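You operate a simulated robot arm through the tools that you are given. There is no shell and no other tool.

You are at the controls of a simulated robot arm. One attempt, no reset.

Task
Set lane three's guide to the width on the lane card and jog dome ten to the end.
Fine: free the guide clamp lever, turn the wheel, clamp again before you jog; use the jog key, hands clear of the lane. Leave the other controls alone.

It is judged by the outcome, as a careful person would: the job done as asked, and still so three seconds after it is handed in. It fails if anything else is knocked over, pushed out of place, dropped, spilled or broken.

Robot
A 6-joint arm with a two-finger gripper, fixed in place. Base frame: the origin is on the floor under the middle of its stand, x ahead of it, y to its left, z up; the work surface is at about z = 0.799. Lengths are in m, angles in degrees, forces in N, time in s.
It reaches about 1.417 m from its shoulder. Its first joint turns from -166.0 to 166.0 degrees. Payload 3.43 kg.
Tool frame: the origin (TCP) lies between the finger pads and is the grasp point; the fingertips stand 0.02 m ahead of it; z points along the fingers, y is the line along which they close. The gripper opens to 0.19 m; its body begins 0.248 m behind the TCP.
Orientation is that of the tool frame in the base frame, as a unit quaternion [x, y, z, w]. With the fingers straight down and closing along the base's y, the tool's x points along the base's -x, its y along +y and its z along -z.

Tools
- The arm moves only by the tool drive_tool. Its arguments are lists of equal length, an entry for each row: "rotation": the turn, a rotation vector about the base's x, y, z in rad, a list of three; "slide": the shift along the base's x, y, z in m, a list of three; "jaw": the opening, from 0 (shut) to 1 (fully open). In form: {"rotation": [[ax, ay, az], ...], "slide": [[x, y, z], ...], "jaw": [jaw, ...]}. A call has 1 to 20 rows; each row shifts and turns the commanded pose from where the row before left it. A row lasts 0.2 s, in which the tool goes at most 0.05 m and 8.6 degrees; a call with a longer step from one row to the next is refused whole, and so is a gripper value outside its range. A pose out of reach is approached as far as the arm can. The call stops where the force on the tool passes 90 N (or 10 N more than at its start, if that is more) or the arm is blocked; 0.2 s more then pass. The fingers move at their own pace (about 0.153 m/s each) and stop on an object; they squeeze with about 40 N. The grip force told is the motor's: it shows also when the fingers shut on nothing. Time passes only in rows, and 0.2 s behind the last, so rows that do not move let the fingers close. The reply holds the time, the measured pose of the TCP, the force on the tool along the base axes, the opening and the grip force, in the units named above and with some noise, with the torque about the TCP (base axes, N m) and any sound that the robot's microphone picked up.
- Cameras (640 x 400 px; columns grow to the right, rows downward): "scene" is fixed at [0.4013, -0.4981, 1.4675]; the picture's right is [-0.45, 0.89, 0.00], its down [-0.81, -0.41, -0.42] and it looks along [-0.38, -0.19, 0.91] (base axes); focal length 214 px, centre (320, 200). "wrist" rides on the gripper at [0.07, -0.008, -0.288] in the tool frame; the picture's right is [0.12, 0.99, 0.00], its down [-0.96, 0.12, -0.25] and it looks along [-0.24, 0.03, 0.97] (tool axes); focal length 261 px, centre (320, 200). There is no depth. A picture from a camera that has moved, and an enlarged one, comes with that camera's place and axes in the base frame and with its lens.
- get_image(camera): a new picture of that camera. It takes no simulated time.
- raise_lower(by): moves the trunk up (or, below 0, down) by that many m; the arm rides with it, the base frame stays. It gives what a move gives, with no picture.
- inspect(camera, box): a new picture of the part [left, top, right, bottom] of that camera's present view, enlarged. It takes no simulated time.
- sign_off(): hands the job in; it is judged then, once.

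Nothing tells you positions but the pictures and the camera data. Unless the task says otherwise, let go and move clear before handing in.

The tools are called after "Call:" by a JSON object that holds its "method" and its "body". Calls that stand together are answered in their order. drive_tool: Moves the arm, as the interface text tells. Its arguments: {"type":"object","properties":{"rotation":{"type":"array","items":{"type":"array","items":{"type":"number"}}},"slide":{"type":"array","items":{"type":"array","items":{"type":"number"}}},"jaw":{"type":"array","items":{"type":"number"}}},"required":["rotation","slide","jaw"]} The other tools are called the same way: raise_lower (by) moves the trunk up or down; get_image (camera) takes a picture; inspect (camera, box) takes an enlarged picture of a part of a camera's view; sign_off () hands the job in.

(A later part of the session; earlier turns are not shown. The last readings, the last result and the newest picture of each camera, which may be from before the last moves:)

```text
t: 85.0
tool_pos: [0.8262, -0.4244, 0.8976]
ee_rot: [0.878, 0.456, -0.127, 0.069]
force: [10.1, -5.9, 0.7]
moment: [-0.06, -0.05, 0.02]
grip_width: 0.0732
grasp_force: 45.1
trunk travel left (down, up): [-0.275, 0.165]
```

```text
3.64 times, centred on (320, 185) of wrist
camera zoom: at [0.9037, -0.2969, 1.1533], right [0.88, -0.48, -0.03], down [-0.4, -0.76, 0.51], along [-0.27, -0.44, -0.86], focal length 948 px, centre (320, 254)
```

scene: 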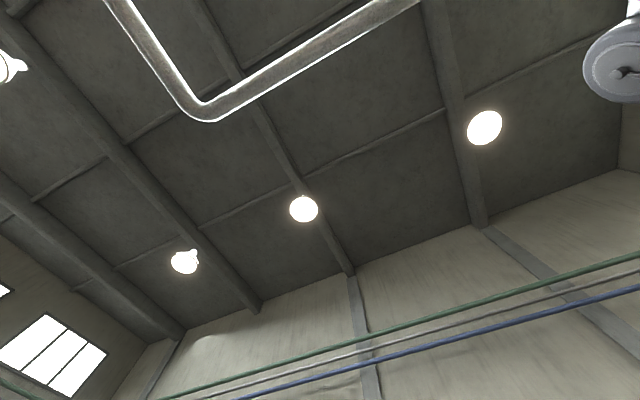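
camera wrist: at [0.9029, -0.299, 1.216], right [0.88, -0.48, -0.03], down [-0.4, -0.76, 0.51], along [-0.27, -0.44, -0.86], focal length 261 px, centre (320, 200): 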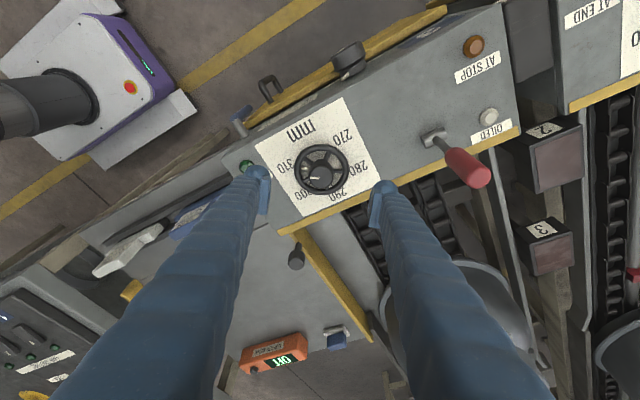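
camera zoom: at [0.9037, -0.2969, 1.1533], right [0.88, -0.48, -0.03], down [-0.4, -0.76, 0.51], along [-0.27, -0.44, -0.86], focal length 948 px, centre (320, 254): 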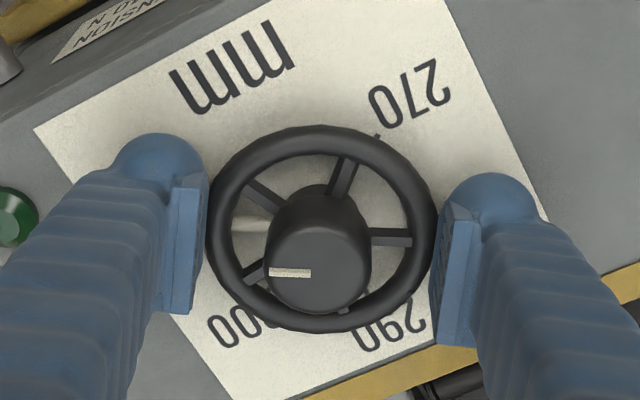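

The rim is gripped. I'll test a small turn of +0.06 rad, which is counter-clockwise from above, towards 300.

Call:
{"method": "drive_tool", "body": {"rotation": [[0, 0, 0.05], [0, 0, 0.05]], "slide": [[0, 0, 0], [0, 0, 0]], "jaw": [0.3, 0.3]}}

Call:
{"method": "inspect", "body": {"camera": "wrist", "box": [240, 130, 400, 240]}}

```text
t: 85.6
tool_pos: [0.8263, -0.4255, 0.8981]
ee_rot: [0.854, 0.5, -0.124, 0.075]
force: [12.9, -6.8, 4.1]
moment: [0.13, -0.28, 0.03]
grip_width: 0.0729
grasp_force: 45.1
trunk travel left (down, up): [-0.275, 0.165]
```

```text
3.64 times, centred on (320, 185) of wrist
camera zoom: at [0.8903, -0.2896, 1.1534], right [0.92, -0.39, -0.03], down [-0.32, -0.8, 0.51], along [-0.22, -0.46, -0.86], focal length 948 px, centre (320, 254)
```

zoom: 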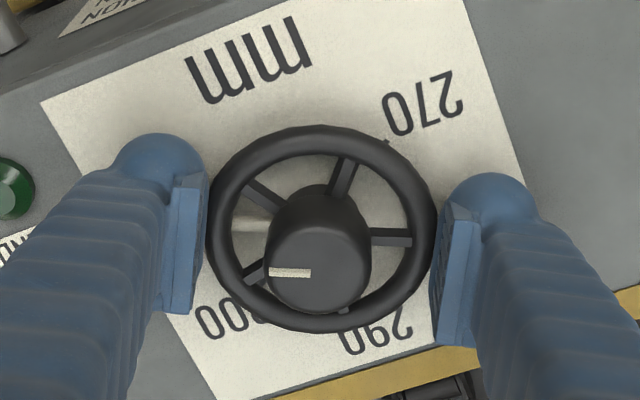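

The wheel turns freely with the tool, with almost no torque, so the guide clamp is released. I'll continue turning towards 300.

Call:
{"method": "drive_tool", "body": {"rotation": [[0, 0, 0.1], [0, 0, 0.1], [0, 0, 0.1], [0, 0, 0.1], [0, 0, 0.1]], "slide": [[0, 0, 0], [0, 0, 0], [0, 0, 0], [0, 0, 0], [0, 0, 0]], "jaw": [0.3, 0.3, 0.3, 0.3, 0.3]}}

Call:
{"method": "inspect", "body": {"camera": "wrist", "box": [240, 130, 400, 240]}}

```text
t: 86.8
tool_pos: [0.8262, -0.4246, 0.8964]
ee_rot: [0.703, 0.696, -0.1, 0.102]
force: [8.7, -2.0, 11.7]
moment: [0.15, -0.21, 0.04]
grip_width: 0.0726
grasp_force: 44.9
trunk travel left (down, up): [-0.275, 0.165]
```

```text
3.64 times, centred on (320, 185) of wrist
camera zoom: at [0.816, -0.2744, 1.1536], right [0.99, 0.11, -0.03], down [0.11, -0.85, 0.51], along [0.03, -0.51, -0.86], focal length 948 px, centre (320, 254)
```

zoom: 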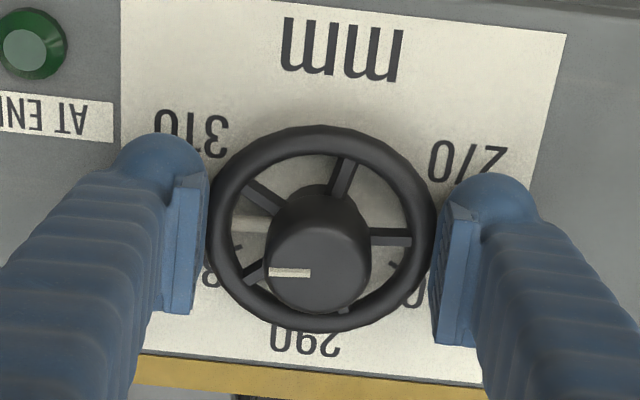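

It is about 34° round, and I can see the 300 tick approaching the pointer. I'll turn another 0.35 rad, then fine-tune.

Call:
{"method": "drive_tool", "body": {"rotation": [[0, 0, 0.09], [0, 0, 0.09], [0, 0, 0.09], [0, 0, 0.08]], "slide": [[0, 0, 0], [0, 0, 0], [0, 0, 0], [0, 0, 0]], "jaw": [0.3, 0.3, 0.3, 0.3]}}

Call:
{"method": "inspect", "body": {"camera": "wrist", "box": [240, 130, 400, 240]}}

```text
t: 87.8
tool_pos: [0.8238, -0.4251, 0.8968]
ee_rot: [0.572, 0.808, -0.081, 0.118]
force: [0.0, -3.6, 16.2]
moment: [0.12, 0.01, -0.02]
grip_width: 0.0727
grasp_force: 45.3
trunk travel left (down, up): [-0.275, 0.165]
```

```text
3.64 times, centred on (320, 185) of wrist
camera zoom: at [0.7642, -0.2864, 1.1539], right [0.9, 0.44, -0.03], down [0.39, -0.77, 0.51], along [0.2, -0.47, -0.86], focal length 948 px, centre (320, 254)
```

zoom: 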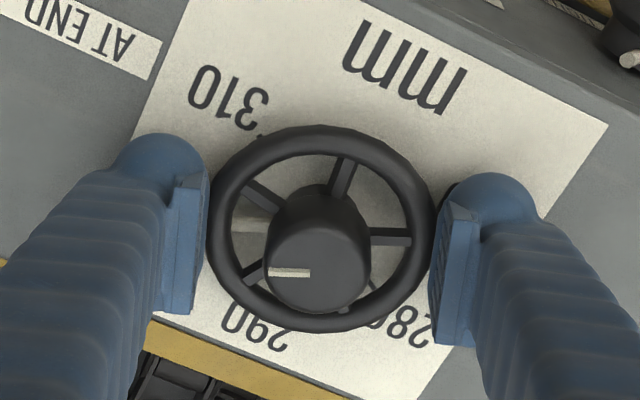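

The pointer reads about 300.9 now, 0.95 rad turned of the 1.047 needed. I'll add the remaining 0.097 rad.

Call:
{"method": "drive_tool", "body": {"rotation": [[0, 0, 0.05], [0, 0, 0.047], [0, 0, 0]], "slide": [[0, 0, 0], [0, 0, 0], [0, 0, 0]], "jaw": [0.3, 0.3, 0.3]}}

Call:
{"method": "inspect", "body": {"camera": "wrist", "box": [275, 150, 355, 200]}}

Call:
{"method": "inspect", "body": {"camera": "wrist", "box": [240, 130, 400, 240]}}

```text
t: 88.6
tool_pos: [0.8231, -0.4247, 0.8988]
ee_rot: [0.532, 0.835, -0.076, 0.122]
force: [-7.5, 1.7, 12.1]
moment: [-0.27, 0.33, -0.1]
grip_width: 0.0725
grasp_force: 44.9
trunk travel left (down, up): [-0.275, 0.165]
```

```text
8.00 times, centred on (315, 175) of wrist
camera zoom: at [0.7509, -0.2927, 1.1541], right [0.85, 0.52, -0.03], down [0.46, -0.72, 0.51], along [0.25, -0.45, -0.86], focal length 2085 px, centre (360, 400)
```

zoom: 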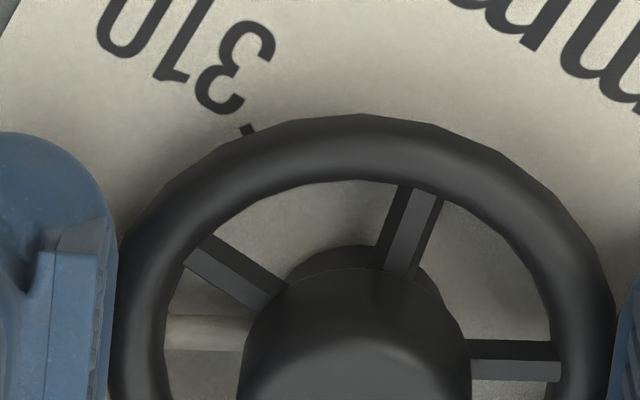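

```text
3.64 times, centred on (320, 185) of wrist
camera zoom: at [0.7509, -0.2927, 1.1541], right [0.85, 0.52, -0.03], down [0.46, -0.72, 0.51], along [0.25, -0.45, -0.86], focal length 948 px, centre (320, 254)
```

zoom: 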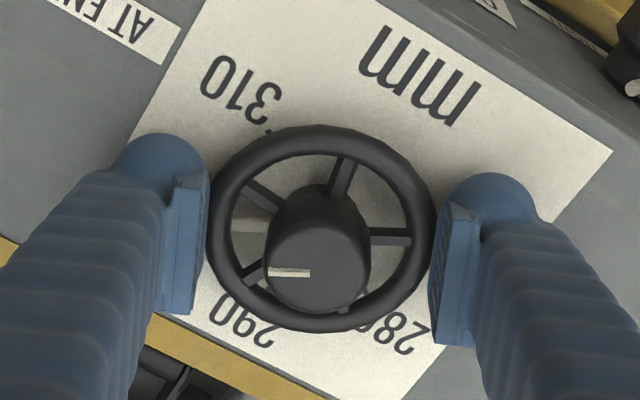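

I'll open the jaws, lift clear and check the pointer from above.

Call:
{"method": "drive_tool", "body": {"rotation": [[0, 0, 0], [0, 0, 0], [0, 0, 0], [0, 0, 0], [0, 0, 0], [0, 0, 0]], "slide": [[0, 0, 0], [0, 0, 0], [0, 0, 0.03], [0, 0, 0.04], [0, 0, 0.04], [-0.02, 0.02, 0.03]], "jaw": [0.5, 0.65, 0.65, 0.65, 0.65, 0.8]}}

Call:
{"method": "get_image", "body": {"camera": "wrist"}}

```text
t: 90.0
tool_pos: [0.8038, -0.4068, 1.0386]
ee_rot: [0.532, 0.834, -0.076, 0.122]
force: [-0.2, 0.2, 0.1]
moment: [0.03, -0.09, 0.07]
grip_width: 0.152
grasp_force: 0.1
trunk travel left (down, up): [-0.275, 0.165]
```

```text
taken
camera wrist: at [0.7302, -0.2747, 1.2944], right [0.85, 0.52, -0.03], down [0.46, -0.72, 0.51], along [0.25, -0.45, -0.86], focal length 261 px, centre (320, 200)
```

wrist: 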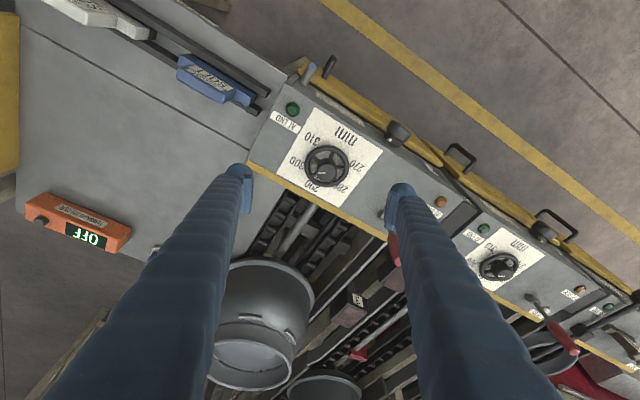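

Now I'll zoom in on the wheel pointer and on the blue lever.

Call:
{"method": "inspect", "body": {"camera": "wrist", "box": [290, 130, 370, 200]}}

Call:
{"method": "inspect", "body": {"camera": "wrist", "box": [260, 40, 360, 130]}}

```text
5.71 times, centred on (330, 165) of wrist
camera zoom: at [0.7302, -0.2747, 1.2944], right [0.85, 0.52, -0.03], down [0.46, -0.72, 0.51], along [0.25, -0.45, -0.86], focal length 1489 px, centre (263, 400)
```

zoom: 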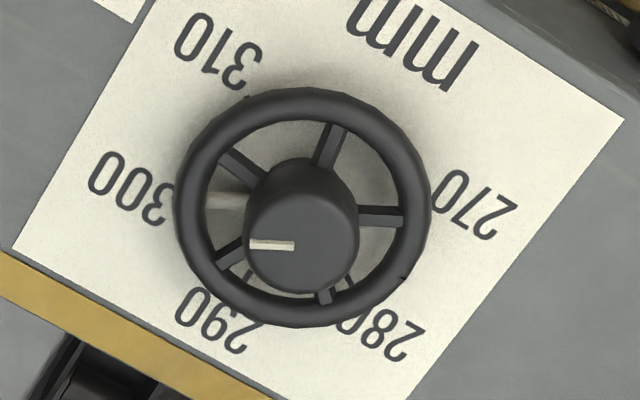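

```text
4.44 times, centred on (310, 85) of wrist
camera zoom: at [0.7302, -0.2747, 1.2944], right [0.85, 0.52, -0.03], down [0.46, -0.72, 0.51], along [0.25, -0.45, -0.86], focal length 1158 px, centre (364, 711)
```

zoom: 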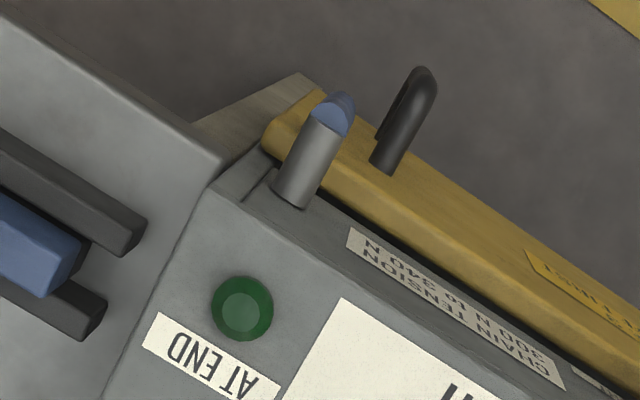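

The blue lever still hangs down. For an accurate reading I'll zoom right in on the hub mark and the needle.

Call:
{"method": "inspect", "body": {"camera": "wrist", "box": [314, 156, 342, 184]}}

Call:
{"method": "inspect", "body": {"camera": "wrist", "box": [294, 146, 334, 186]}}

```text
14.29 times, centred on (328, 170) of wrist
camera zoom: at [0.7302, -0.2747, 1.2944], right [0.85, 0.52, -0.03], down [0.46, -0.72, 0.51], along [0.25, -0.45, -0.86], focal length 3724 px, centre (206, 629)
```

zoom: 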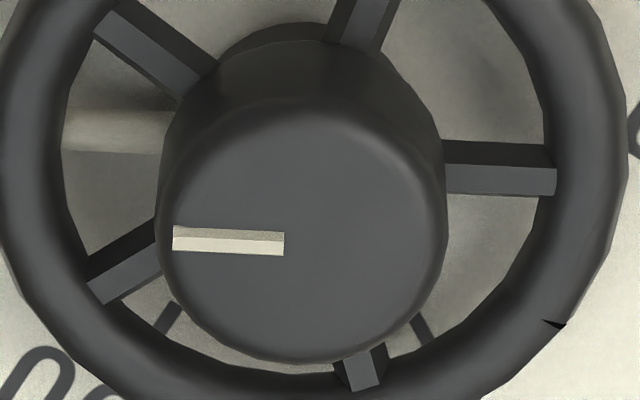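

```text
10.00 times, centred on (314, 166) of wrist
camera zoom: at [0.7302, -0.2747, 1.2944], right [0.85, 0.52, -0.03], down [0.46, -0.72, 0.51], along [0.25, -0.45, -0.86], focal length 2606 px, centre (380, 540)
```

zoom: 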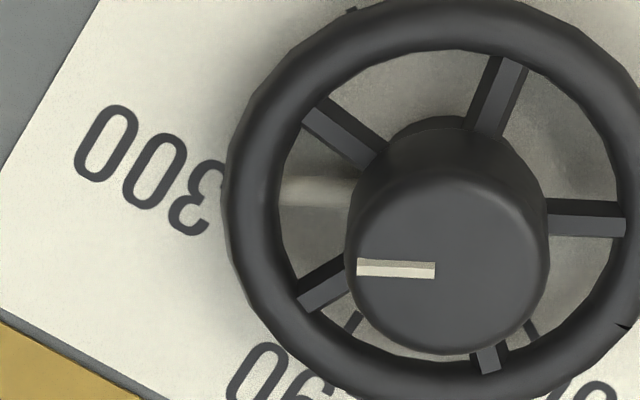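

The hub mark now points at 210°, i.e. 300.0 mm, checked against the 290, 280 and 310 ticks. Next I must clamp again by pushing the blue lever from straight down back to its original 30° position. I'll approach with closed fingers from the front at 45°, on the lever's -x side.

Call:
{"method": "drive_tool", "body": {"rotation": [[0, 0, -0.109], [0, 0, -0.109], [0, 0, -0.109], [0, 0, -0.109], [-0.124, 0, 0], [-0.124, 0, 0], [-0.124, 0, 0], [-0.125, 0, 0]], "slide": [[-0.02, 0.043, 0], [-0.02, 0.043, 0], [-0.02, 0.043, 0], [-0.02, 0.043, 0], [-0.02, 0.043, 0], [-0.011, 0, -0.043], [-0.011, 0, -0.043], [-0.011, 0, -0.043]], "jaw": [0.6, 0.4, 0.2, 0, 0, 0, 0, 0]}}

Call:
{"method": "get_image", "body": {"camera": "wrist"}}

```text
t: 91.8
tool_pos: [0.6732, -0.19, 0.907]
ee_rot: [0.652, 0.654, -0.269, 0.273]
force: [-0.1, 0.5, 0.1]
moment: [-0.08, 0.05, -0.04]
grip_width: 0.0
grasp_force: 34.3
trunk travel left (down, up): [-0.275, 0.165]
```

```text
taken
camera wrist: at [0.6622, 0.064, 1.061], right [0.99, 0.09, -0.08], down [0.11, -0.5, 0.86], along [0.03, -0.86, -0.51], focal length 261 px, centre (320, 200)
```

wrist: 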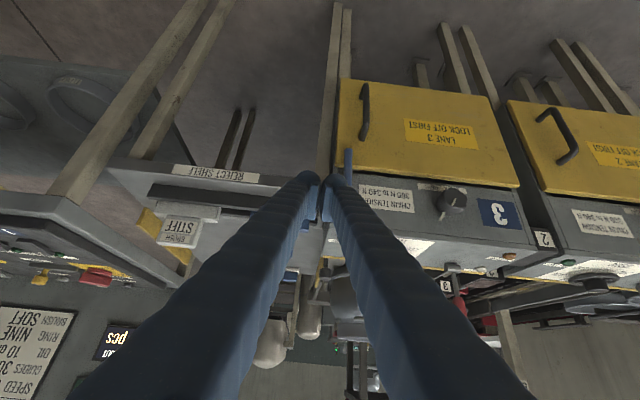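

No limits in this pose. I'll zoom on the blue lever and the fingertips.

Call:
{"method": "inspect", "body": {"camera": "wrist", "box": [280, 130, 400, 240]}}

```text
3.64 times, centred on (340, 185) of wrist
camera zoom: at [0.6622, 0.064, 1.061], right [0.99, 0.09, -0.08], down [0.11, -0.5, 0.86], along [0.03, -0.86, -0.51], focal length 948 px, centre (247, 254)
```

zoom: 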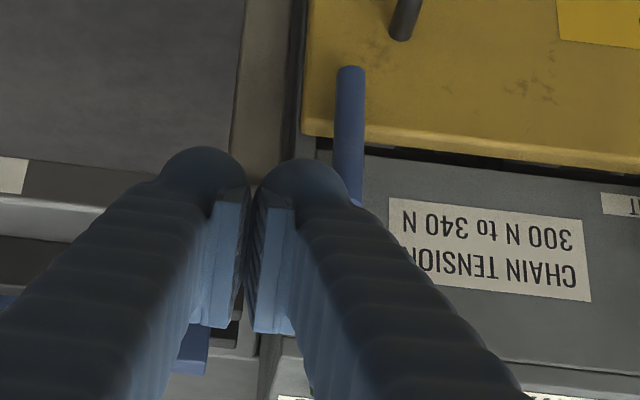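

The lever's lower end is confirmed at (0.724,-0.318,0.710). I'll move the closed fingertips in beside it on its -x side.

Call:
{"method": "drive_tool", "body": {"rotation": [[0, 0, 0], [0, 0, 0], [0, 0, 0], [0, 0, 0]], "slide": [[0.0, -0.0295, -0.039], [0.0, -0.0295, -0.039], [0.0, -0.0295, -0.039], [0.0, -0.0295, -0.04]], "jaw": [0, 0, 0, 0]}}

Call:
{"method": "get_image", "body": {"camera": "wrist"}}

Call:
{"method": "inspect", "body": {"camera": "wrist", "box": [280, 130, 400, 240]}}

```text
t: 92.8
tool_pos: [0.6744, -0.3082, 0.7509]
ee_rot: [0.653, 0.654, -0.27, 0.272]
force: [0.6, -0.3, -0.2]
moment: [-0.01, 0.06, -0.07]
grip_width: 0.0001
grasp_force: 34.3
trunk travel left (down, up): [-0.275, 0.165]
```

```text
taken
camera wrist: at [0.6633, -0.055, 0.9047], right [0.99, 0.09, -0.08], down [0.11, -0.5, 0.86], along [0.03, -0.86, -0.51], focal length 261 px, centre (320, 200)
```

wrist: 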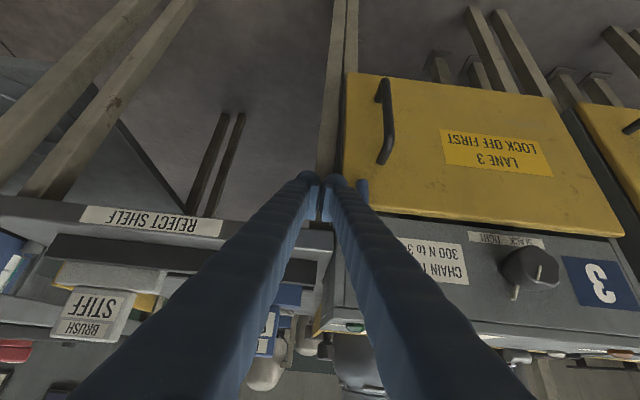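

```text
3.64 times, centred on (340, 185) of wrist
camera zoom: at [0.6633, -0.055, 0.9047], right [0.99, 0.09, -0.08], down [0.11, -0.5, 0.86], along [0.03, -0.86, -0.51], focal length 948 px, centre (247, 254)
```

zoom: 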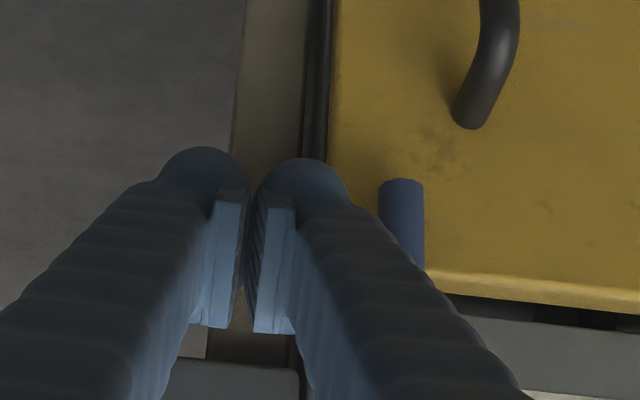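

The fingertips are about 1 cm from the bar. I'll push it towards +x along its arc, first to about half-way.

Call:
{"method": "drive_tool", "body": {"rotation": [[0, 0, 0], [0, 0, 0], [0, 0, 0], [0, 0, 0]], "slide": [[0.0123, 0, 0], [0.0101, 0, -0.0014], [0.0101, 0, -0.0014], [0.0102, 0, -0.0014]], "jaw": [0, 0, 0, 0]}}

Call:
{"method": "inspect", "body": {"camera": "wrist", "box": [280, 130, 420, 240]}}

```text
t: 93.8
tool_pos: [0.7164, -0.3065, 0.7464]
ee_rot: [0.653, 0.654, -0.269, 0.272]
force: [1.1, 0.2, -1.2]
moment: [0.0, 0.05, 0.05]
grip_width: 0.0
grasp_force: 34.6
trunk travel left (down, up): [-0.275, 0.165]
```

```text
3.64 times, centred on (350, 185) of wrist
camera zoom: at [0.7052, -0.0535, 0.9003], right [0.99, 0.09, -0.08], down [0.11, -0.51, 0.86], along [0.03, -0.86, -0.51], focal length 948 px, centre (211, 254)
```

zoom: 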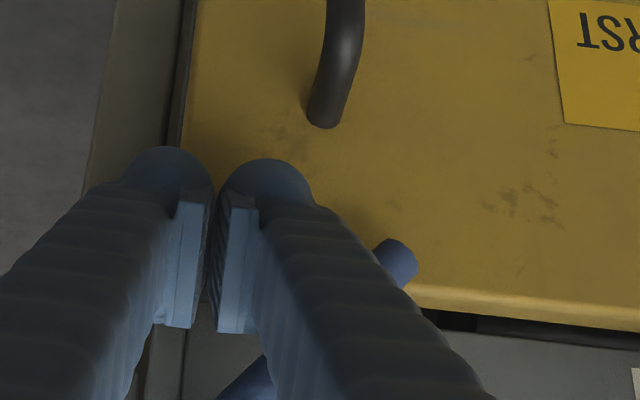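

The lever is following easily and is now about 40° from vertical. I'll continue pushing up to its end stop at 60°.

Call:
{"method": "drive_tool", "body": {"rotation": [[0, 0, 0], [0, 0, 0], [0, 0, 0], [0, 0, 0]], "slide": [[0.0074, 0, 0.0022], [0.0073, 0, 0.0022], [0.0066, 0, 0.0041], [0.0066, 0, 0.0041]], "jaw": [0, 0, 0, 0]}}

Call:
{"method": "inspect", "body": {"camera": "wrist", "box": [280, 130, 420, 240]}}

```text
t: 94.8
tool_pos: [0.7368, -0.3054, 0.755]
ee_rot: [0.653, 0.654, -0.272, 0.268]
force: [-37.6, 17.0, -30.1]
moment: [0.01, 0.35, 0.22]
grip_width: 0.0
grasp_force: 34.6
trunk travel left (down, up): [-0.275, 0.165]
```

```text
3.64 times, centred on (350, 185) of wrist
camera zoom: at [0.7281, -0.053, 0.9097], right [0.99, 0.08, -0.09], down [0.12, -0.51, 0.85], along [0.03, -0.86, -0.51], focal length 948 px, centre (211, 254)
```

zoom: 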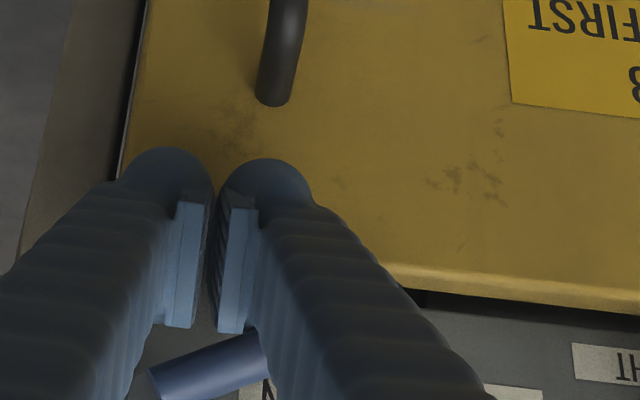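

It's firmly against the stop. I'll back the fingers down and away, then look at the lever.

Call:
{"method": "drive_tool", "body": {"rotation": [[0, 0, 0], [0, 0, 0], [0, 0, 0], [0, 0, 0], [0, 0, 0], [0, 0, 0]], "slide": [[-0.01, 0.003, -0.008], [-0.005, 0.02, -0.003], [0, 0.04, 0], [0, 0.04, 0], [0, 0.02, 0.04], [0, 0, 0.045]], "jaw": [0, 0, 0, 0, 0, 0]}}

Call:
{"method": "get_image", "body": {"camera": "wrist"}}

Call:
{"method": "inspect", "body": {"camera": "wrist", "box": [290, 140, 450, 250]}}

```text
t: 96.2
tool_pos: [0.7281, -0.1852, 0.8356]
ee_rot: [0.653, 0.654, -0.269, 0.273]
force: [0.5, 0.2, -0.5]
moment: [-0.03, -0.04, 0.04]
grip_width: 0.0
grasp_force: 34.6
trunk travel left (down, up): [-0.275, 0.165]
```

```text
taken
camera wrist: at [0.7172, 0.0688, 0.9895], right [0.99, 0.09, -0.08], down [0.11, -0.5, 0.86], along [0.03, -0.86, -0.51], focal length 261 px, centre (320, 200)
```

wrist: 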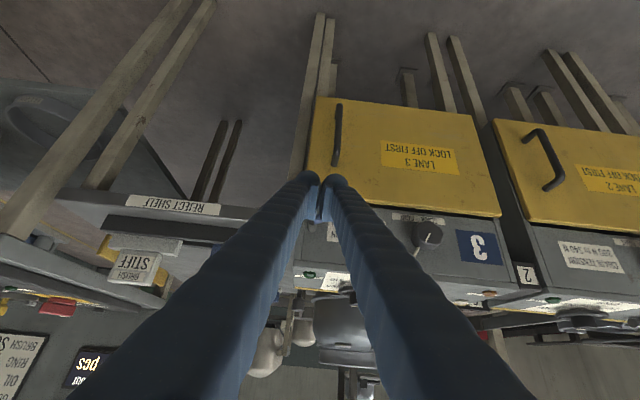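

```text
3.64 times, centred on (370, 195) of wrist
camera zoom: at [0.7172, 0.0688, 0.9895], right [0.99, 0.09, -0.08], down [0.11, -0.5, 0.86], along [0.03, -0.86, -0.51], focal length 948 px, centre (138, 218)
```

zoom: 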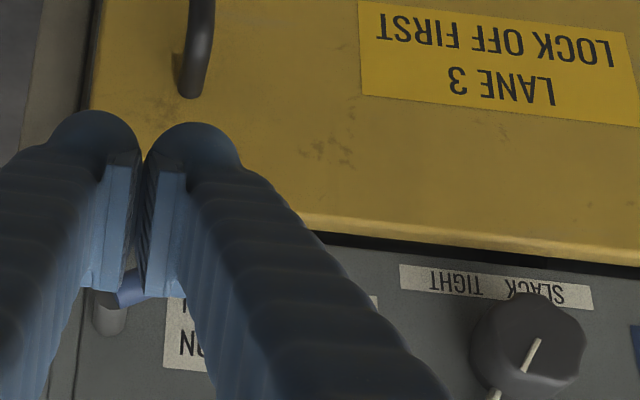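

The fingers hide the lever. I'll move aside in -x and up for a clear view of it.

Call:
{"method": "drive_tool", "body": {"rotation": [[0, 0, 0], [0, 0, 0], [0, 0, 0]], "slide": [[-0.035, 0.01, 0.02], [-0.035, 0.01, 0.02], [-0.035, 0.01, 0.02]], "jaw": [0, 0, 0]}}

Call:
{"method": "inspect", "body": {"camera": "wrist", "box": [310, 130, 450, 250]}}

```text
t: 97.0
tool_pos: [0.6231, -0.1542, 0.8935]
ee_rot: [0.653, 0.653, -0.269, 0.272]
force: [0.1, 0.4, -0.1]
moment: [0.01, -0.01, -0.01]
grip_width: 0.0001
grasp_force: 34.7
trunk travel left (down, up): [-0.275, 0.165]
```

```text
3.33 times, centred on (380, 190) of wrist
camera zoom: at [0.6119, 0.0991, 1.0488], right [0.99, 0.09, -0.08], down [0.11, -0.51, 0.86], along [0.03, -0.86, -0.51], focal length 869 px, centre (120, 233)
```

zoom: 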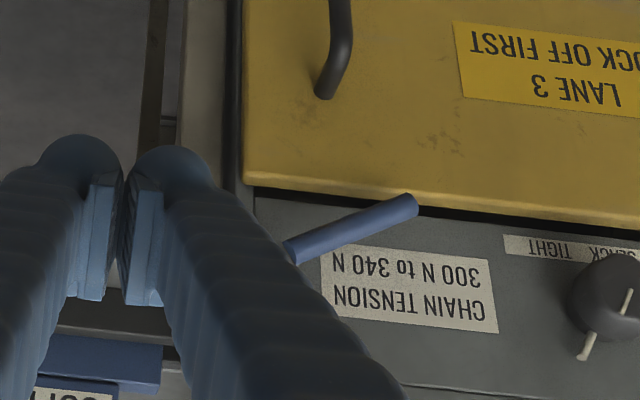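

The blue lever is back at its original -30° clamped position. Next I'll rise, reduce the lean, and re-check the wheel reading from here before going to the desk.

Call:
{"method": "drive_tool", "body": {"rotation": [[0.07, 0, 0], [0.07, 0, 0], [0.07, 0, 0], [0.07, 0, 0], [0.07, 0, 0], [0.07, 0, 0], [0.065, 0, 0]], "slide": [[0, 0, 0.044], [0, 0, 0.044], [0, 0, 0.044], [0, 0, 0.044], [0, 0, 0.044], [0, 0, 0.044], [0, 0, 0.043]], "jaw": [0, 0, 0, 0, 0, 0, 0]}}

Call:
{"method": "get_image", "body": {"camera": "wrist"}}

```text
t: 98.6
tool_pos: [0.6235, -0.1545, 1.2031]
ee_rot: [0.698, 0.7, -0.103, 0.107]
force: [0.1, -0.2, 0.6]
moment: [0.01, -0.04, 0.02]
grip_width: 0.0
grasp_force: 34.3
trunk travel left (down, up): [-0.275, 0.165]
```

```text
taken
camera wrist: at [0.6116, -0.0021, 1.4566], right [0.99, 0.11, -0.03], down [0.11, -0.85, 0.52], along [0.03, -0.52, -0.85], focal length 261 px, centre (320, 200)
```

wrist: 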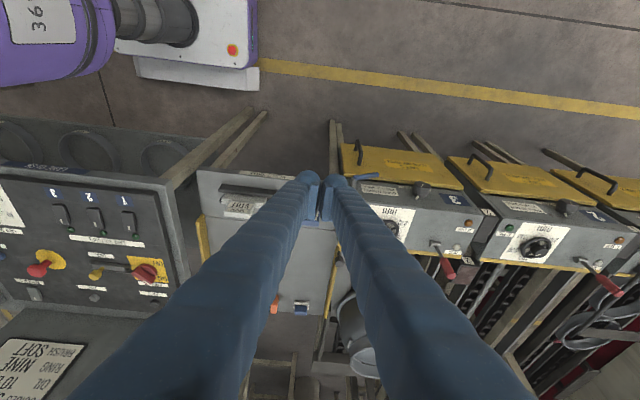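

The wheel is partly hidden by a finger here. I'll start the arc towards the desk and look again on the way.

Call:
{"method": "drive_tool", "body": {"rotation": [[0, 0, -0.0593], [0, 0, -0.0593], [0, 0, -0.0593], [0, 0, -0.0593], [0, 0, -0.0593], [0, 0, -0.0593]], "slide": [[-0.0045, -0.0385, 0], [-0.0069, -0.0385, 0], [-0.0093, -0.0383, 0], [-0.0118, -0.038, 0], [-0.0141, -0.0376, 0], [-0.0165, -0.037, 0]], "jaw": [0, 0, 0, 0, 0, 0]}}

Call:
{"method": "get_image", "body": {"camera": "wrist"}}

```text
t: 100.0
tool_pos: [0.5588, -0.3818, 1.1997]
ee_rot: [0.812, 0.564, -0.121, 0.087]
force: [0.4, -1.0, 0.1]
moment: [0.05, -0.01, 0.03]
grip_width: 0.0
grasp_force: 34.0
trunk travel left (down, up): [-0.275, 0.165]
```

```text
taken
camera wrist: at [0.603, -0.2355, 1.4544], right [0.97, -0.24, -0.03], down [-0.19, -0.83, 0.52], along [-0.15, -0.5, -0.85], focal length 261 px, centre (320, 200)
```

wrist: 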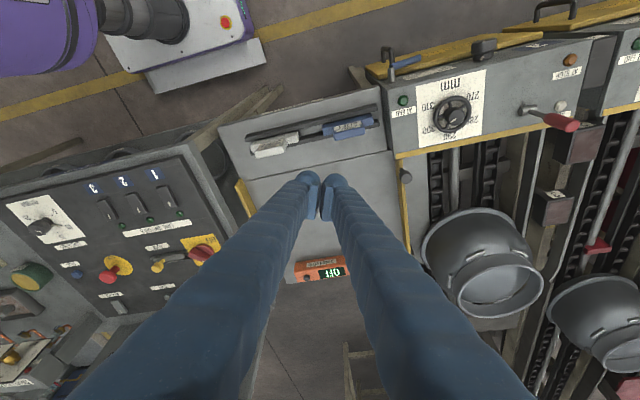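

Now I have a clear view of the wheel, the lever, lane 3 and the desk. I'll zoom in on the reading and the clamp lever.

Call:
{"method": "inspect", "body": {"camera": "wrist", "box": [425, 85, 485, 145]}}

Call:
{"method": "inspect", "body": {"camera": "wrist", "box": [370, 30, 510, 150]}}

Call:
{"method": "inspect", "body": {"camera": "wrist", "box": [390, 130, 620, 370]}}

Call:
{"method": "inspect", "body": {"camera": "wrist", "box": [0, 150, 260, 380]}}

```text
6.67 times, centred on (455, 115) of wrist
camera zoom: at [0.603, -0.2355, 1.4544], right [0.97, -0.24, -0.03], down [-0.19, -0.83, 0.52], along [-0.15, -0.5, -0.85], focal length 1738 px, centre (-580, 767)
```

zoom: 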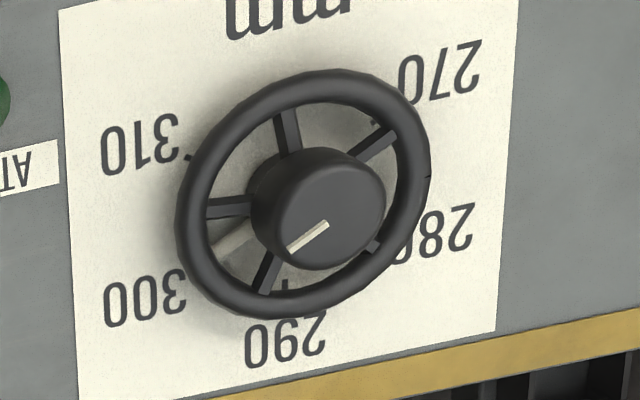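

```text
3.33 times, centred on (440, 90) of wrist
camera zoom: at [0.603, -0.2355, 1.4544], right [0.97, -0.24, -0.03], down [-0.19, -0.83, 0.52], along [-0.15, -0.5, -0.85], focal length 869 px, centre (-80, 567)
```

zoom: 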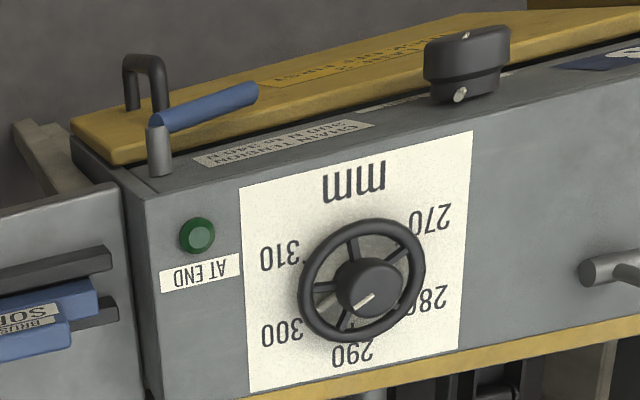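

```text
1.67 times, centred on (505, 250) of wrist
camera zoom: at [0.603, -0.2355, 1.4544], right [0.97, -0.24, -0.03], down [-0.19, -0.83, 0.52], along [-0.15, -0.5, -0.85], focal length 434 px, centre (12, 117)
```

zoom: 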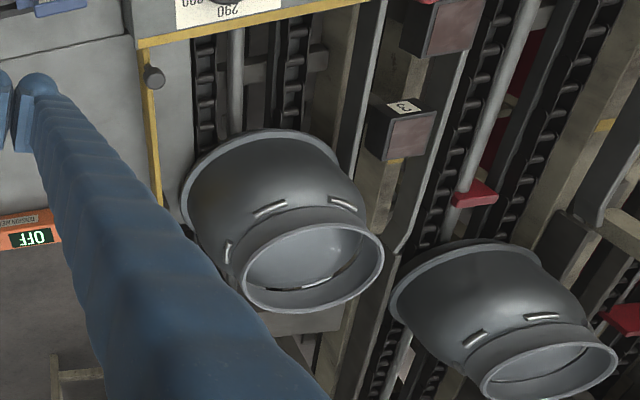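

```text
1.74 times, centred on (130, 265) of wrist
camera zoom: at [0.603, -0.2355, 1.4544], right [0.97, -0.24, -0.03], down [-0.19, -0.83, 0.52], along [-0.15, -0.5, -0.85], focal length 453 px, centre (650, 87)
```

zoom: 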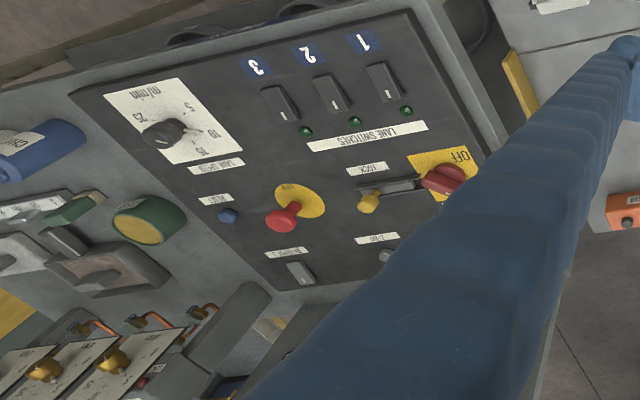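

The lever shows -30° and the needle points at 300. I'll take one tighter zoom of the hub mark to be sure clamping did not shift it.

Call:
{"method": "inspect", "body": {"camera": "wrist", "box": [442, 104, 470, 132]}}

```text
14.29 times, centred on (456, 118) of wrist
camera zoom: at [0.603, -0.2355, 1.4544], right [0.97, -0.24, -0.03], down [-0.19, -0.83, 0.52], along [-0.15, -0.5, -0.85], focal length 3724 px, centre (-1623, 1371)
```

zoom: 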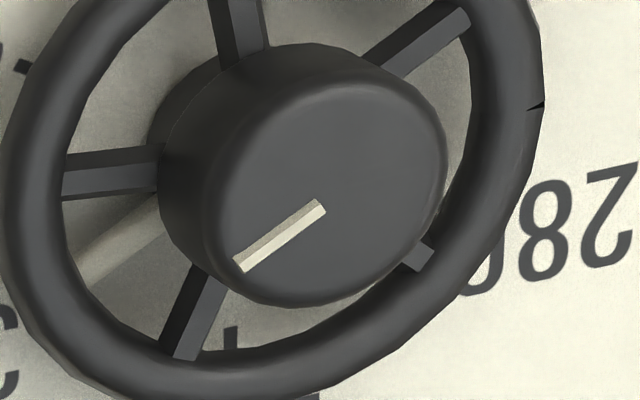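

The reading is 300 within measurement error (208–211° against 210°). Clamp on, guide set. I'll continue the arc at height to the desk for the JOG 3 key, clear of the lane.

Call:
{"method": "drive_tool", "body": {"rotation": [[0, 0, -0.0593], [0, 0, -0.0593], [0, 0, -0.0593], [0, 0, -0.0593], [0, 0, -0.0593], [0, 0, -0.0593], [0, 0, -0.0593], [0, 0, -0.0593], [0, 0, -0.0593], [0, 0, -0.0593]], "slide": [[-0.0189, -0.0362, 0], [-0.0212, -0.0353, 0], [-0.0236, -0.0342, 0], [-0.0258, -0.0331, 0], [-0.0279, -0.0316, 0], [-0.0301, -0.0302, 0], [-0.0321, -0.0286, 0], [-0.0341, -0.0267, 0], [-0.0359, -0.0249, 0], [-0.0376, -0.0228, 0]], "jaw": [0, 0, 0, 0, 0, 0, 0, 0, 0, 0]}}

Call:
{"method": "get_image", "body": {"camera": "wrist"}}

```text
t: 102.2
tool_pos: [0.2716, -0.6874, 1.2]
ee_rot: [0.942, 0.301, -0.142, 0.047]
force: [0.7, 0.0, 0.2]
moment: [0.07, -0.05, 0.02]
grip_width: 0.0001
grasp_force: 34.4
trunk travel left (down, up): [-0.275, 0.165]
```

```text
taken
camera wrist: at [0.3896, -0.5909, 1.454], right [0.67, -0.74, -0.03], down [-0.62, -0.58, 0.52], along [-0.41, -0.33, -0.85], focal length 261 px, centre (320, 200)
```

wrist: 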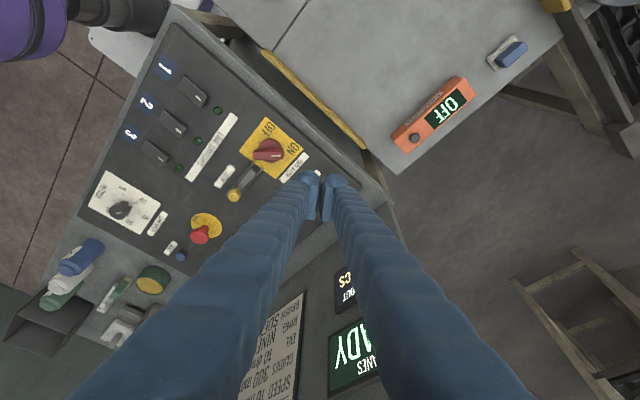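

The closed fingers hide JOG 3; by triangulation it is at about (0.150,-0.782) with its top near z≈0.933. I'll open the jaws to see it and move a little closer, staying high.

Call:
{"method": "drive_tool", "body": {"rotation": [[0, 0, 0], [0, 0, 0], [0, 0, 0]], "slide": [[-0.02, -0.015, -0.02], [-0.02, -0.015, -0.02], [-0.02, -0.015, -0.02]], "jaw": [0.4, 0.8, 1]}}

Call:
{"method": "get_image", "body": {"camera": "wrist"}}

Call:
{"method": "inspect", "body": {"camera": "wrist", "box": [240, 120, 400, 240]}}

```text
t: 103.0
tool_pos: [0.2121, -0.7325, 1.1396]
ee_rot: [0.941, 0.301, -0.144, 0.048]
force: [-0.9, 0.4, -0.2]
moment: [-0.04, -0.03, 0.02]
grip_width: 0.19
grasp_force: 0.0
trunk travel left (down, up): [-0.275, 0.165]
```

```text
taken
camera wrist: at [0.3293, -0.6353, 1.3953], right [0.67, -0.74, -0.03], down [-0.62, -0.58, 0.52], along [-0.41, -0.33, -0.85], focal length 261 px, centre (320, 200)
```

wrist: 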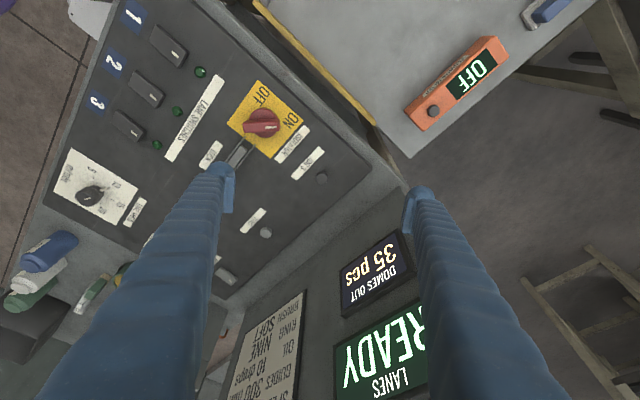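

```text
3.33 times, centred on (320, 180) of wrist
camera zoom: at [0.3293, -0.6353, 1.3953], right [0.67, -0.74, -0.03], down [-0.62, -0.58, 0.52], along [-0.41, -0.33, -0.85], focal length 869 px, centre (320, 267)
```

zoom: 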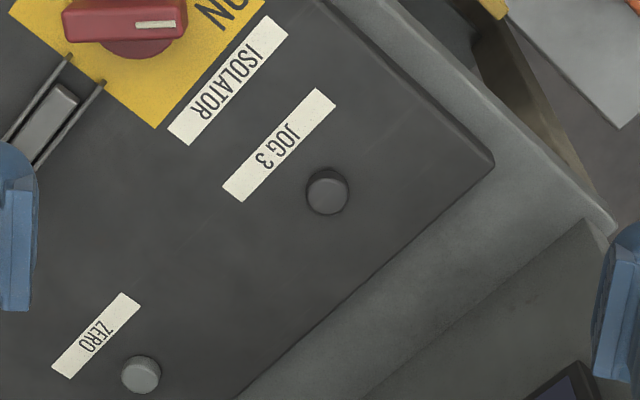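

JOG 3 is confirmed at (0.150,-0.783,0.933), about 25 mm across with plenty of free space around it. I'll close the jaws and position one fingertip above the key.

Call:
{"method": "drive_tool", "body": {"rotation": [[0, 0, 0], [0, 0, 0], [0, 0, 0], [0, 0, 0], [0, 0, 0], [0, 0, 0]], "slide": [[0, 0, 0], [0, 0, 0], [-0.0233, -0.0118, -0.03], [-0.0233, -0.0118, -0.03], [-0.0233, -0.0118, -0.03], [0, 0, -0.045]], "jaw": [0.4, 0, 0, 0, 0, 0]}}

Call:
{"method": "get_image", "body": {"camera": "wrist"}}

Call:
{"method": "inspect", "body": {"camera": "wrist", "box": [260, 140, 400, 240]}}

```text
t: 104.4
tool_pos: [0.1427, -0.7675, 1.0041]
ee_rot: [0.941, 0.302, -0.142, 0.048]
force: [0.2, -0.8, 0.2]
moment: [0.04, 0.05, -0.01]
grip_width: 0.0003
grasp_force: 34.4
trunk travel left (down, up): [-0.275, 0.165]
```

```text
taken
camera wrist: at [0.2604, -0.6706, 1.2584], right [0.67, -0.74, -0.03], down [-0.62, -0.58, 0.52], along [-0.41, -0.33, -0.85], focal length 261 px, centre (320, 200)
```

wrist: 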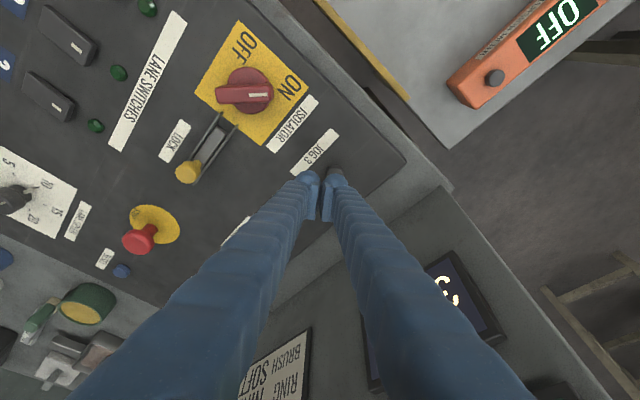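

```text
4.00 times, centred on (330, 190) of wrist
camera zoom: at [0.2604, -0.6706, 1.2584], right [0.67, -0.74, -0.03], down [-0.62, -0.58, 0.52], along [-0.41, -0.33, -0.85], focal length 1043 px, centre (280, 240)
```

zoom: 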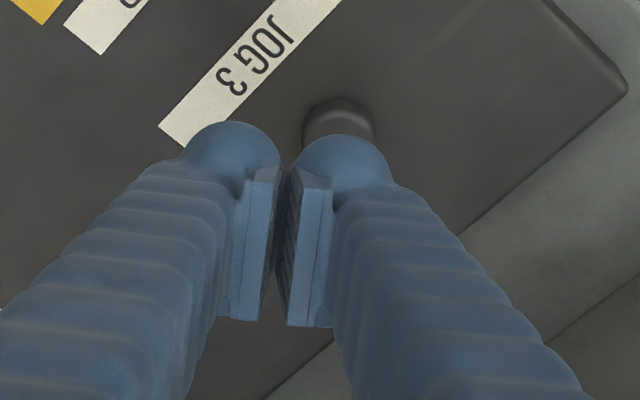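

The right fingertip sits over the key. I'll descend to just above it, then press in small steps.

Call:
{"method": "drive_tool", "body": {"rotation": [[0, 0, 0], [0, 0, 0], [0, 0, 0]], "slide": [[0, 0, -0.022], [0, 0, -0.015], [0, 0, -0.007]], "jaw": [0, 0, 0]}}

Call:
{"method": "inspect", "body": {"camera": "wrist", "box": [260, 140, 400, 240]}}

```text
t: 105.2
tool_pos: [0.1421, -0.7669, 0.962]
ee_rot: [0.942, 0.301, -0.143, 0.048]
force: [-0.4, 0.4, -0.1]
moment: [-0.03, 0.02, 0.04]
grip_width: 0.0
grasp_force: 34.0
trunk travel left (down, up): [-0.275, 0.165]
```

```text
4.00 times, centred on (330, 190) of wrist
camera zoom: at [0.2595, -0.6696, 1.2162], right [0.67, -0.74, -0.03], down [-0.62, -0.58, 0.52], along [-0.41, -0.33, -0.85], focal length 1043 px, centre (280, 240)
```

zoom: 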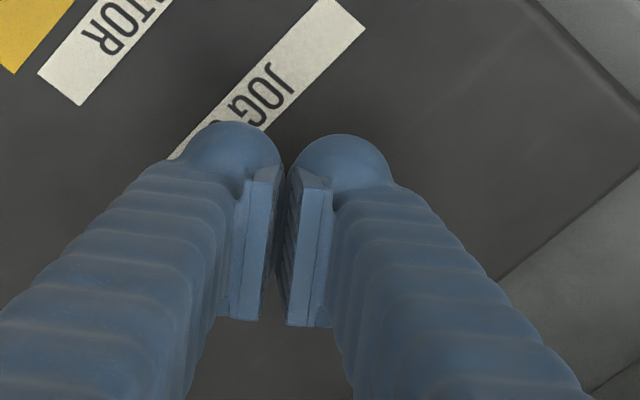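

I'm just above the key with no contact yet. I'll press in 3 mm steps, watching the force.

Call:
{"method": "drive_tool", "body": {"rotation": [[0, 0, 0], [0, 0, 0], [0, 0, 0]], "slide": [[0, 0, -0.003], [0, 0, -0.003], [0, 0, -0.003]], "jaw": [0, 0, 0]}}

```text
t: 106.0
tool_pos: [0.1418, -0.7668, 0.9527]
ee_rot: [0.942, 0.302, -0.142, 0.048]
force: [0.6, 0.1, 2.3]
moment: [0.0, 0.0, 0.04]
grip_width: 0.0002
grasp_force: 34.5
trunk travel left (down, up): [-0.275, 0.165]
heard: click
```

I heard a click at light force, so the key has made contact. I'll check the displays from here; no time passes.

Call:
{"method": "get_image", "body": {"camera": "wrist"}}

Call:
{"method": "inspect", "body": {"camera": "wrist", "box": [330, 220, 540, 400]}}

```text
taken
camera wrist: at [0.2598, -0.6699, 1.2072], right [0.67, -0.74, -0.03], down [-0.62, -0.58, 0.52], along [-0.41, -0.33, -0.85], focal length 261 px, centre (320, 200)
```

wrist: 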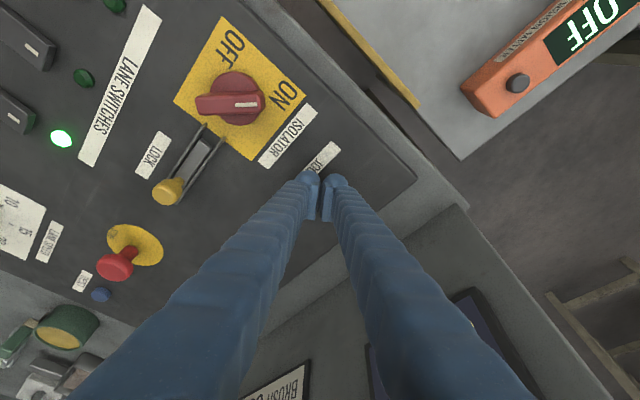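

```text
2.22 times, centred on (435, 310) of wrist
camera zoom: at [0.2598, -0.6699, 1.2072], right [0.67, -0.74, -0.03], down [-0.62, -0.58, 0.52], along [-0.41, -0.33, -0.85], focal length 579 px, centre (64, -44)
```

zoom: 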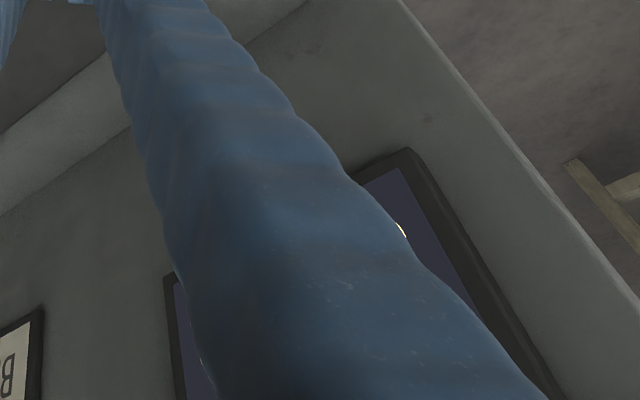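

Lane 3's lamp is lit, so jogging runs while the key is held. I'll release now and see how far the dome moved, so I know the speed before continuing.

Call:
{"method": "drive_tool", "body": {"rotation": [[0, 0, 0], [0, 0, 0], [0, 0, 0], [0, 0, 0]], "slide": [[0, 0, 0.02], [0, 0, 0.04], [0.01, 0.01, 0.045], [0.02, 0.02, 0.04]], "jaw": [0, 0, 0, 0]}}

Call:
{"method": "get_image", "body": {"camera": "wrist"}}

```text
t: 107.0
tool_pos: [0.1723, -0.7347, 1.0981]
ee_rot: [0.941, 0.302, -0.142, 0.049]
force: [0.3, -0.6, 0.6]
moment: [-0.01, 0.0, -0.01]
grip_width: 0.0
grasp_force: 34.7
trunk travel left (down, up): [-0.275, 0.165]
```

```text
taken
camera wrist: at [0.2899, -0.6387, 1.3529], right [0.67, -0.74, -0.03], down [-0.62, -0.58, 0.52], along [-0.41, -0.33, -0.85], focal length 261 px, centre (320, 200)
```

wrist: 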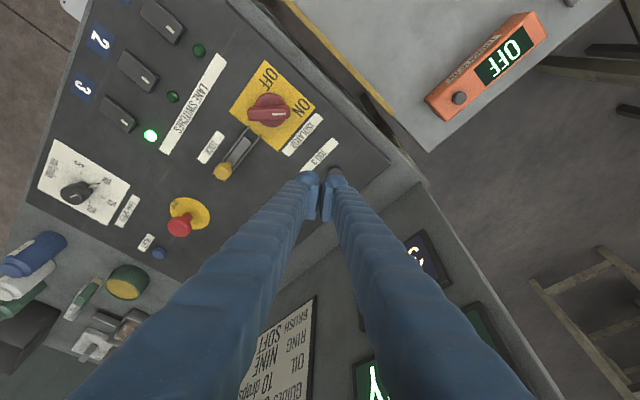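

The lamp is still lit after release, so one press runs an index move. I'll go back to the viewing position, clear of the lane, to see what lane 3 is doing.

Call:
{"method": "drive_tool", "body": {"rotation": [[0, 0, 0], [0, 0, 0], [0, 0, 0], [0, 0, 0.0593], [0, 0, 0.0593], [0, 0, 0.0593], [0, 0, 0.0593], [0, 0, 0.0593], [0, 0, 0.0593], [0, 0, 0.0593], [0, 0, 0.0593]], "slide": [[0.033, 0.016, 0.034], [0.033, 0.016, 0.034], [0.033, 0.015, 0.034], [0.0376, 0.0228, 0], [0.0359, 0.0249, 0], [0.0341, 0.0267, 0], [0.0321, 0.0286, 0], [0.0301, 0.0302, 0], [0.0279, 0.0316, 0], [0.0258, 0.0331, 0], [0.0236, 0.0342, 0]], "jaw": [0, 0, 0, 0, 0, 0, 0, 0, 0, 0, 0]}}

Call:
{"method": "get_image", "body": {"camera": "wrist"}}

```text
t: 109.4
tool_pos: [0.5186, -0.4568, 1.2012]
ee_rot: [0.844, 0.515, -0.128, 0.08]
force: [0.4, 0.9, 0.2]
moment: [-0.05, 0.01, 0.01]
grip_width: 0.0001
grasp_force: 34.9
trunk travel left (down, up): [-0.275, 0.165]
```

```text
taken
camera wrist: at [0.5785, -0.3163, 1.4558], right [0.94, -0.35, -0.03], down [-0.29, -0.8, 0.52], along [-0.21, -0.48, -0.85], focal length 261 px, centre (320, 200)
```

wrist: 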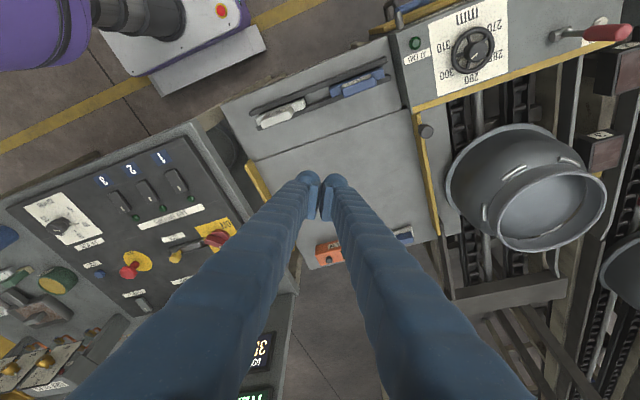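

The dome has moved towards the console. I'll zoom in on the AT END lamp, the dome front, and the desk lamp and displays.

Call:
{"method": "inspect", "body": {"camera": "wrist", "box": [400, 20, 640, 260]}}

Call:
{"method": "inspect", "body": {"camera": "wrist", "box": [395, 20, 495, 100]}}

Call:
{"method": "inspect", "body": {"camera": "wrist", "box": [80, 140, 260, 290]}}

Call:
{"method": "inspect", "body": {"camera": "wrist", "box": [200, 290, 320, 400]}}

```text
1.67 times, centred on (520, 140) of wrist
camera zoom: at [0.5785, -0.3163, 1.4558], right [0.94, -0.35, -0.03], down [-0.29, -0.8, 0.52], along [-0.21, -0.48, -0.85], focal length 434 px, centre (-13, 300)
```

zoom: 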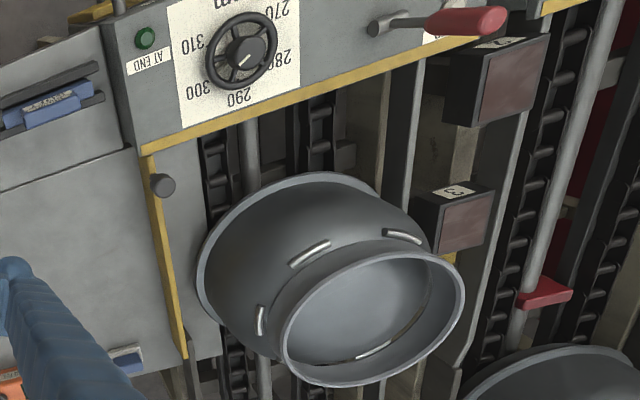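

```text
5.00 times, centred on (445, 60) of wrist
camera zoom: at [0.5785, -0.3163, 1.4558], right [0.94, -0.35, -0.03], down [-0.29, -0.8, 0.52], along [-0.21, -0.48, -0.85], focal length 1303 px, centre (-305, 900)
```

zoom: 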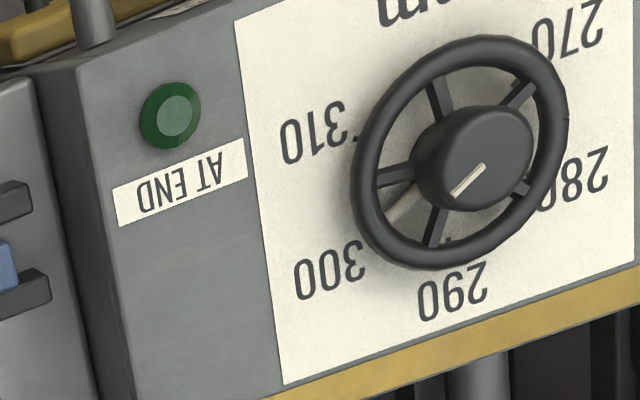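

```text
2.67 times, centred on (170, 215) of wrist
camera zoom: at [0.5785, -0.3163, 1.4558], right [0.94, -0.35, -0.03], down [-0.29, -0.8, 0.52], along [-0.21, -0.48, -0.85], focal length 695 px, centre (720, 160)
```

zoom: 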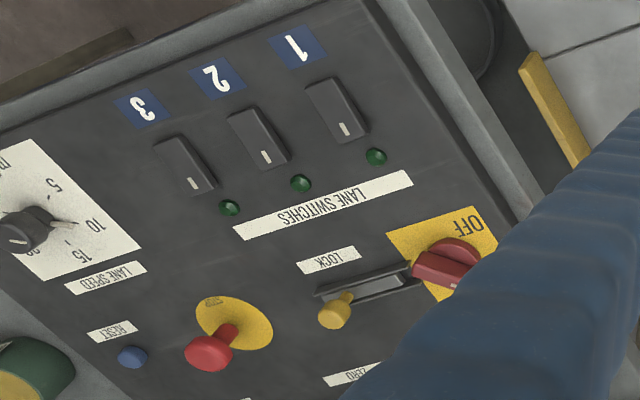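

```text
3.64 times, centred on (260, 345) of wrist
camera zoom: at [0.5785, -0.3163, 1.4558], right [0.94, -0.35, -0.03], down [-0.29, -0.8, 0.52], along [-0.21, -0.48, -0.85], focal length 948 px, centre (538, -327)
```

zoom: 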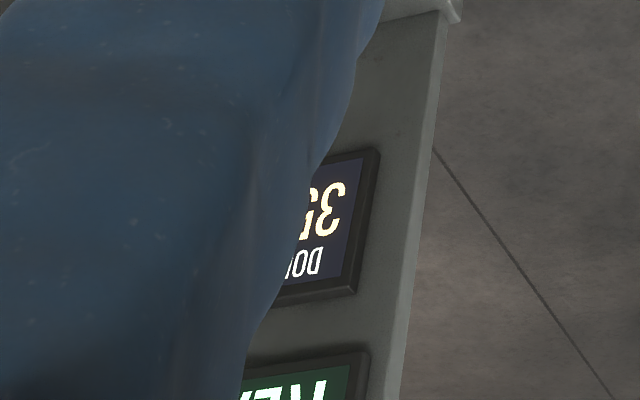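

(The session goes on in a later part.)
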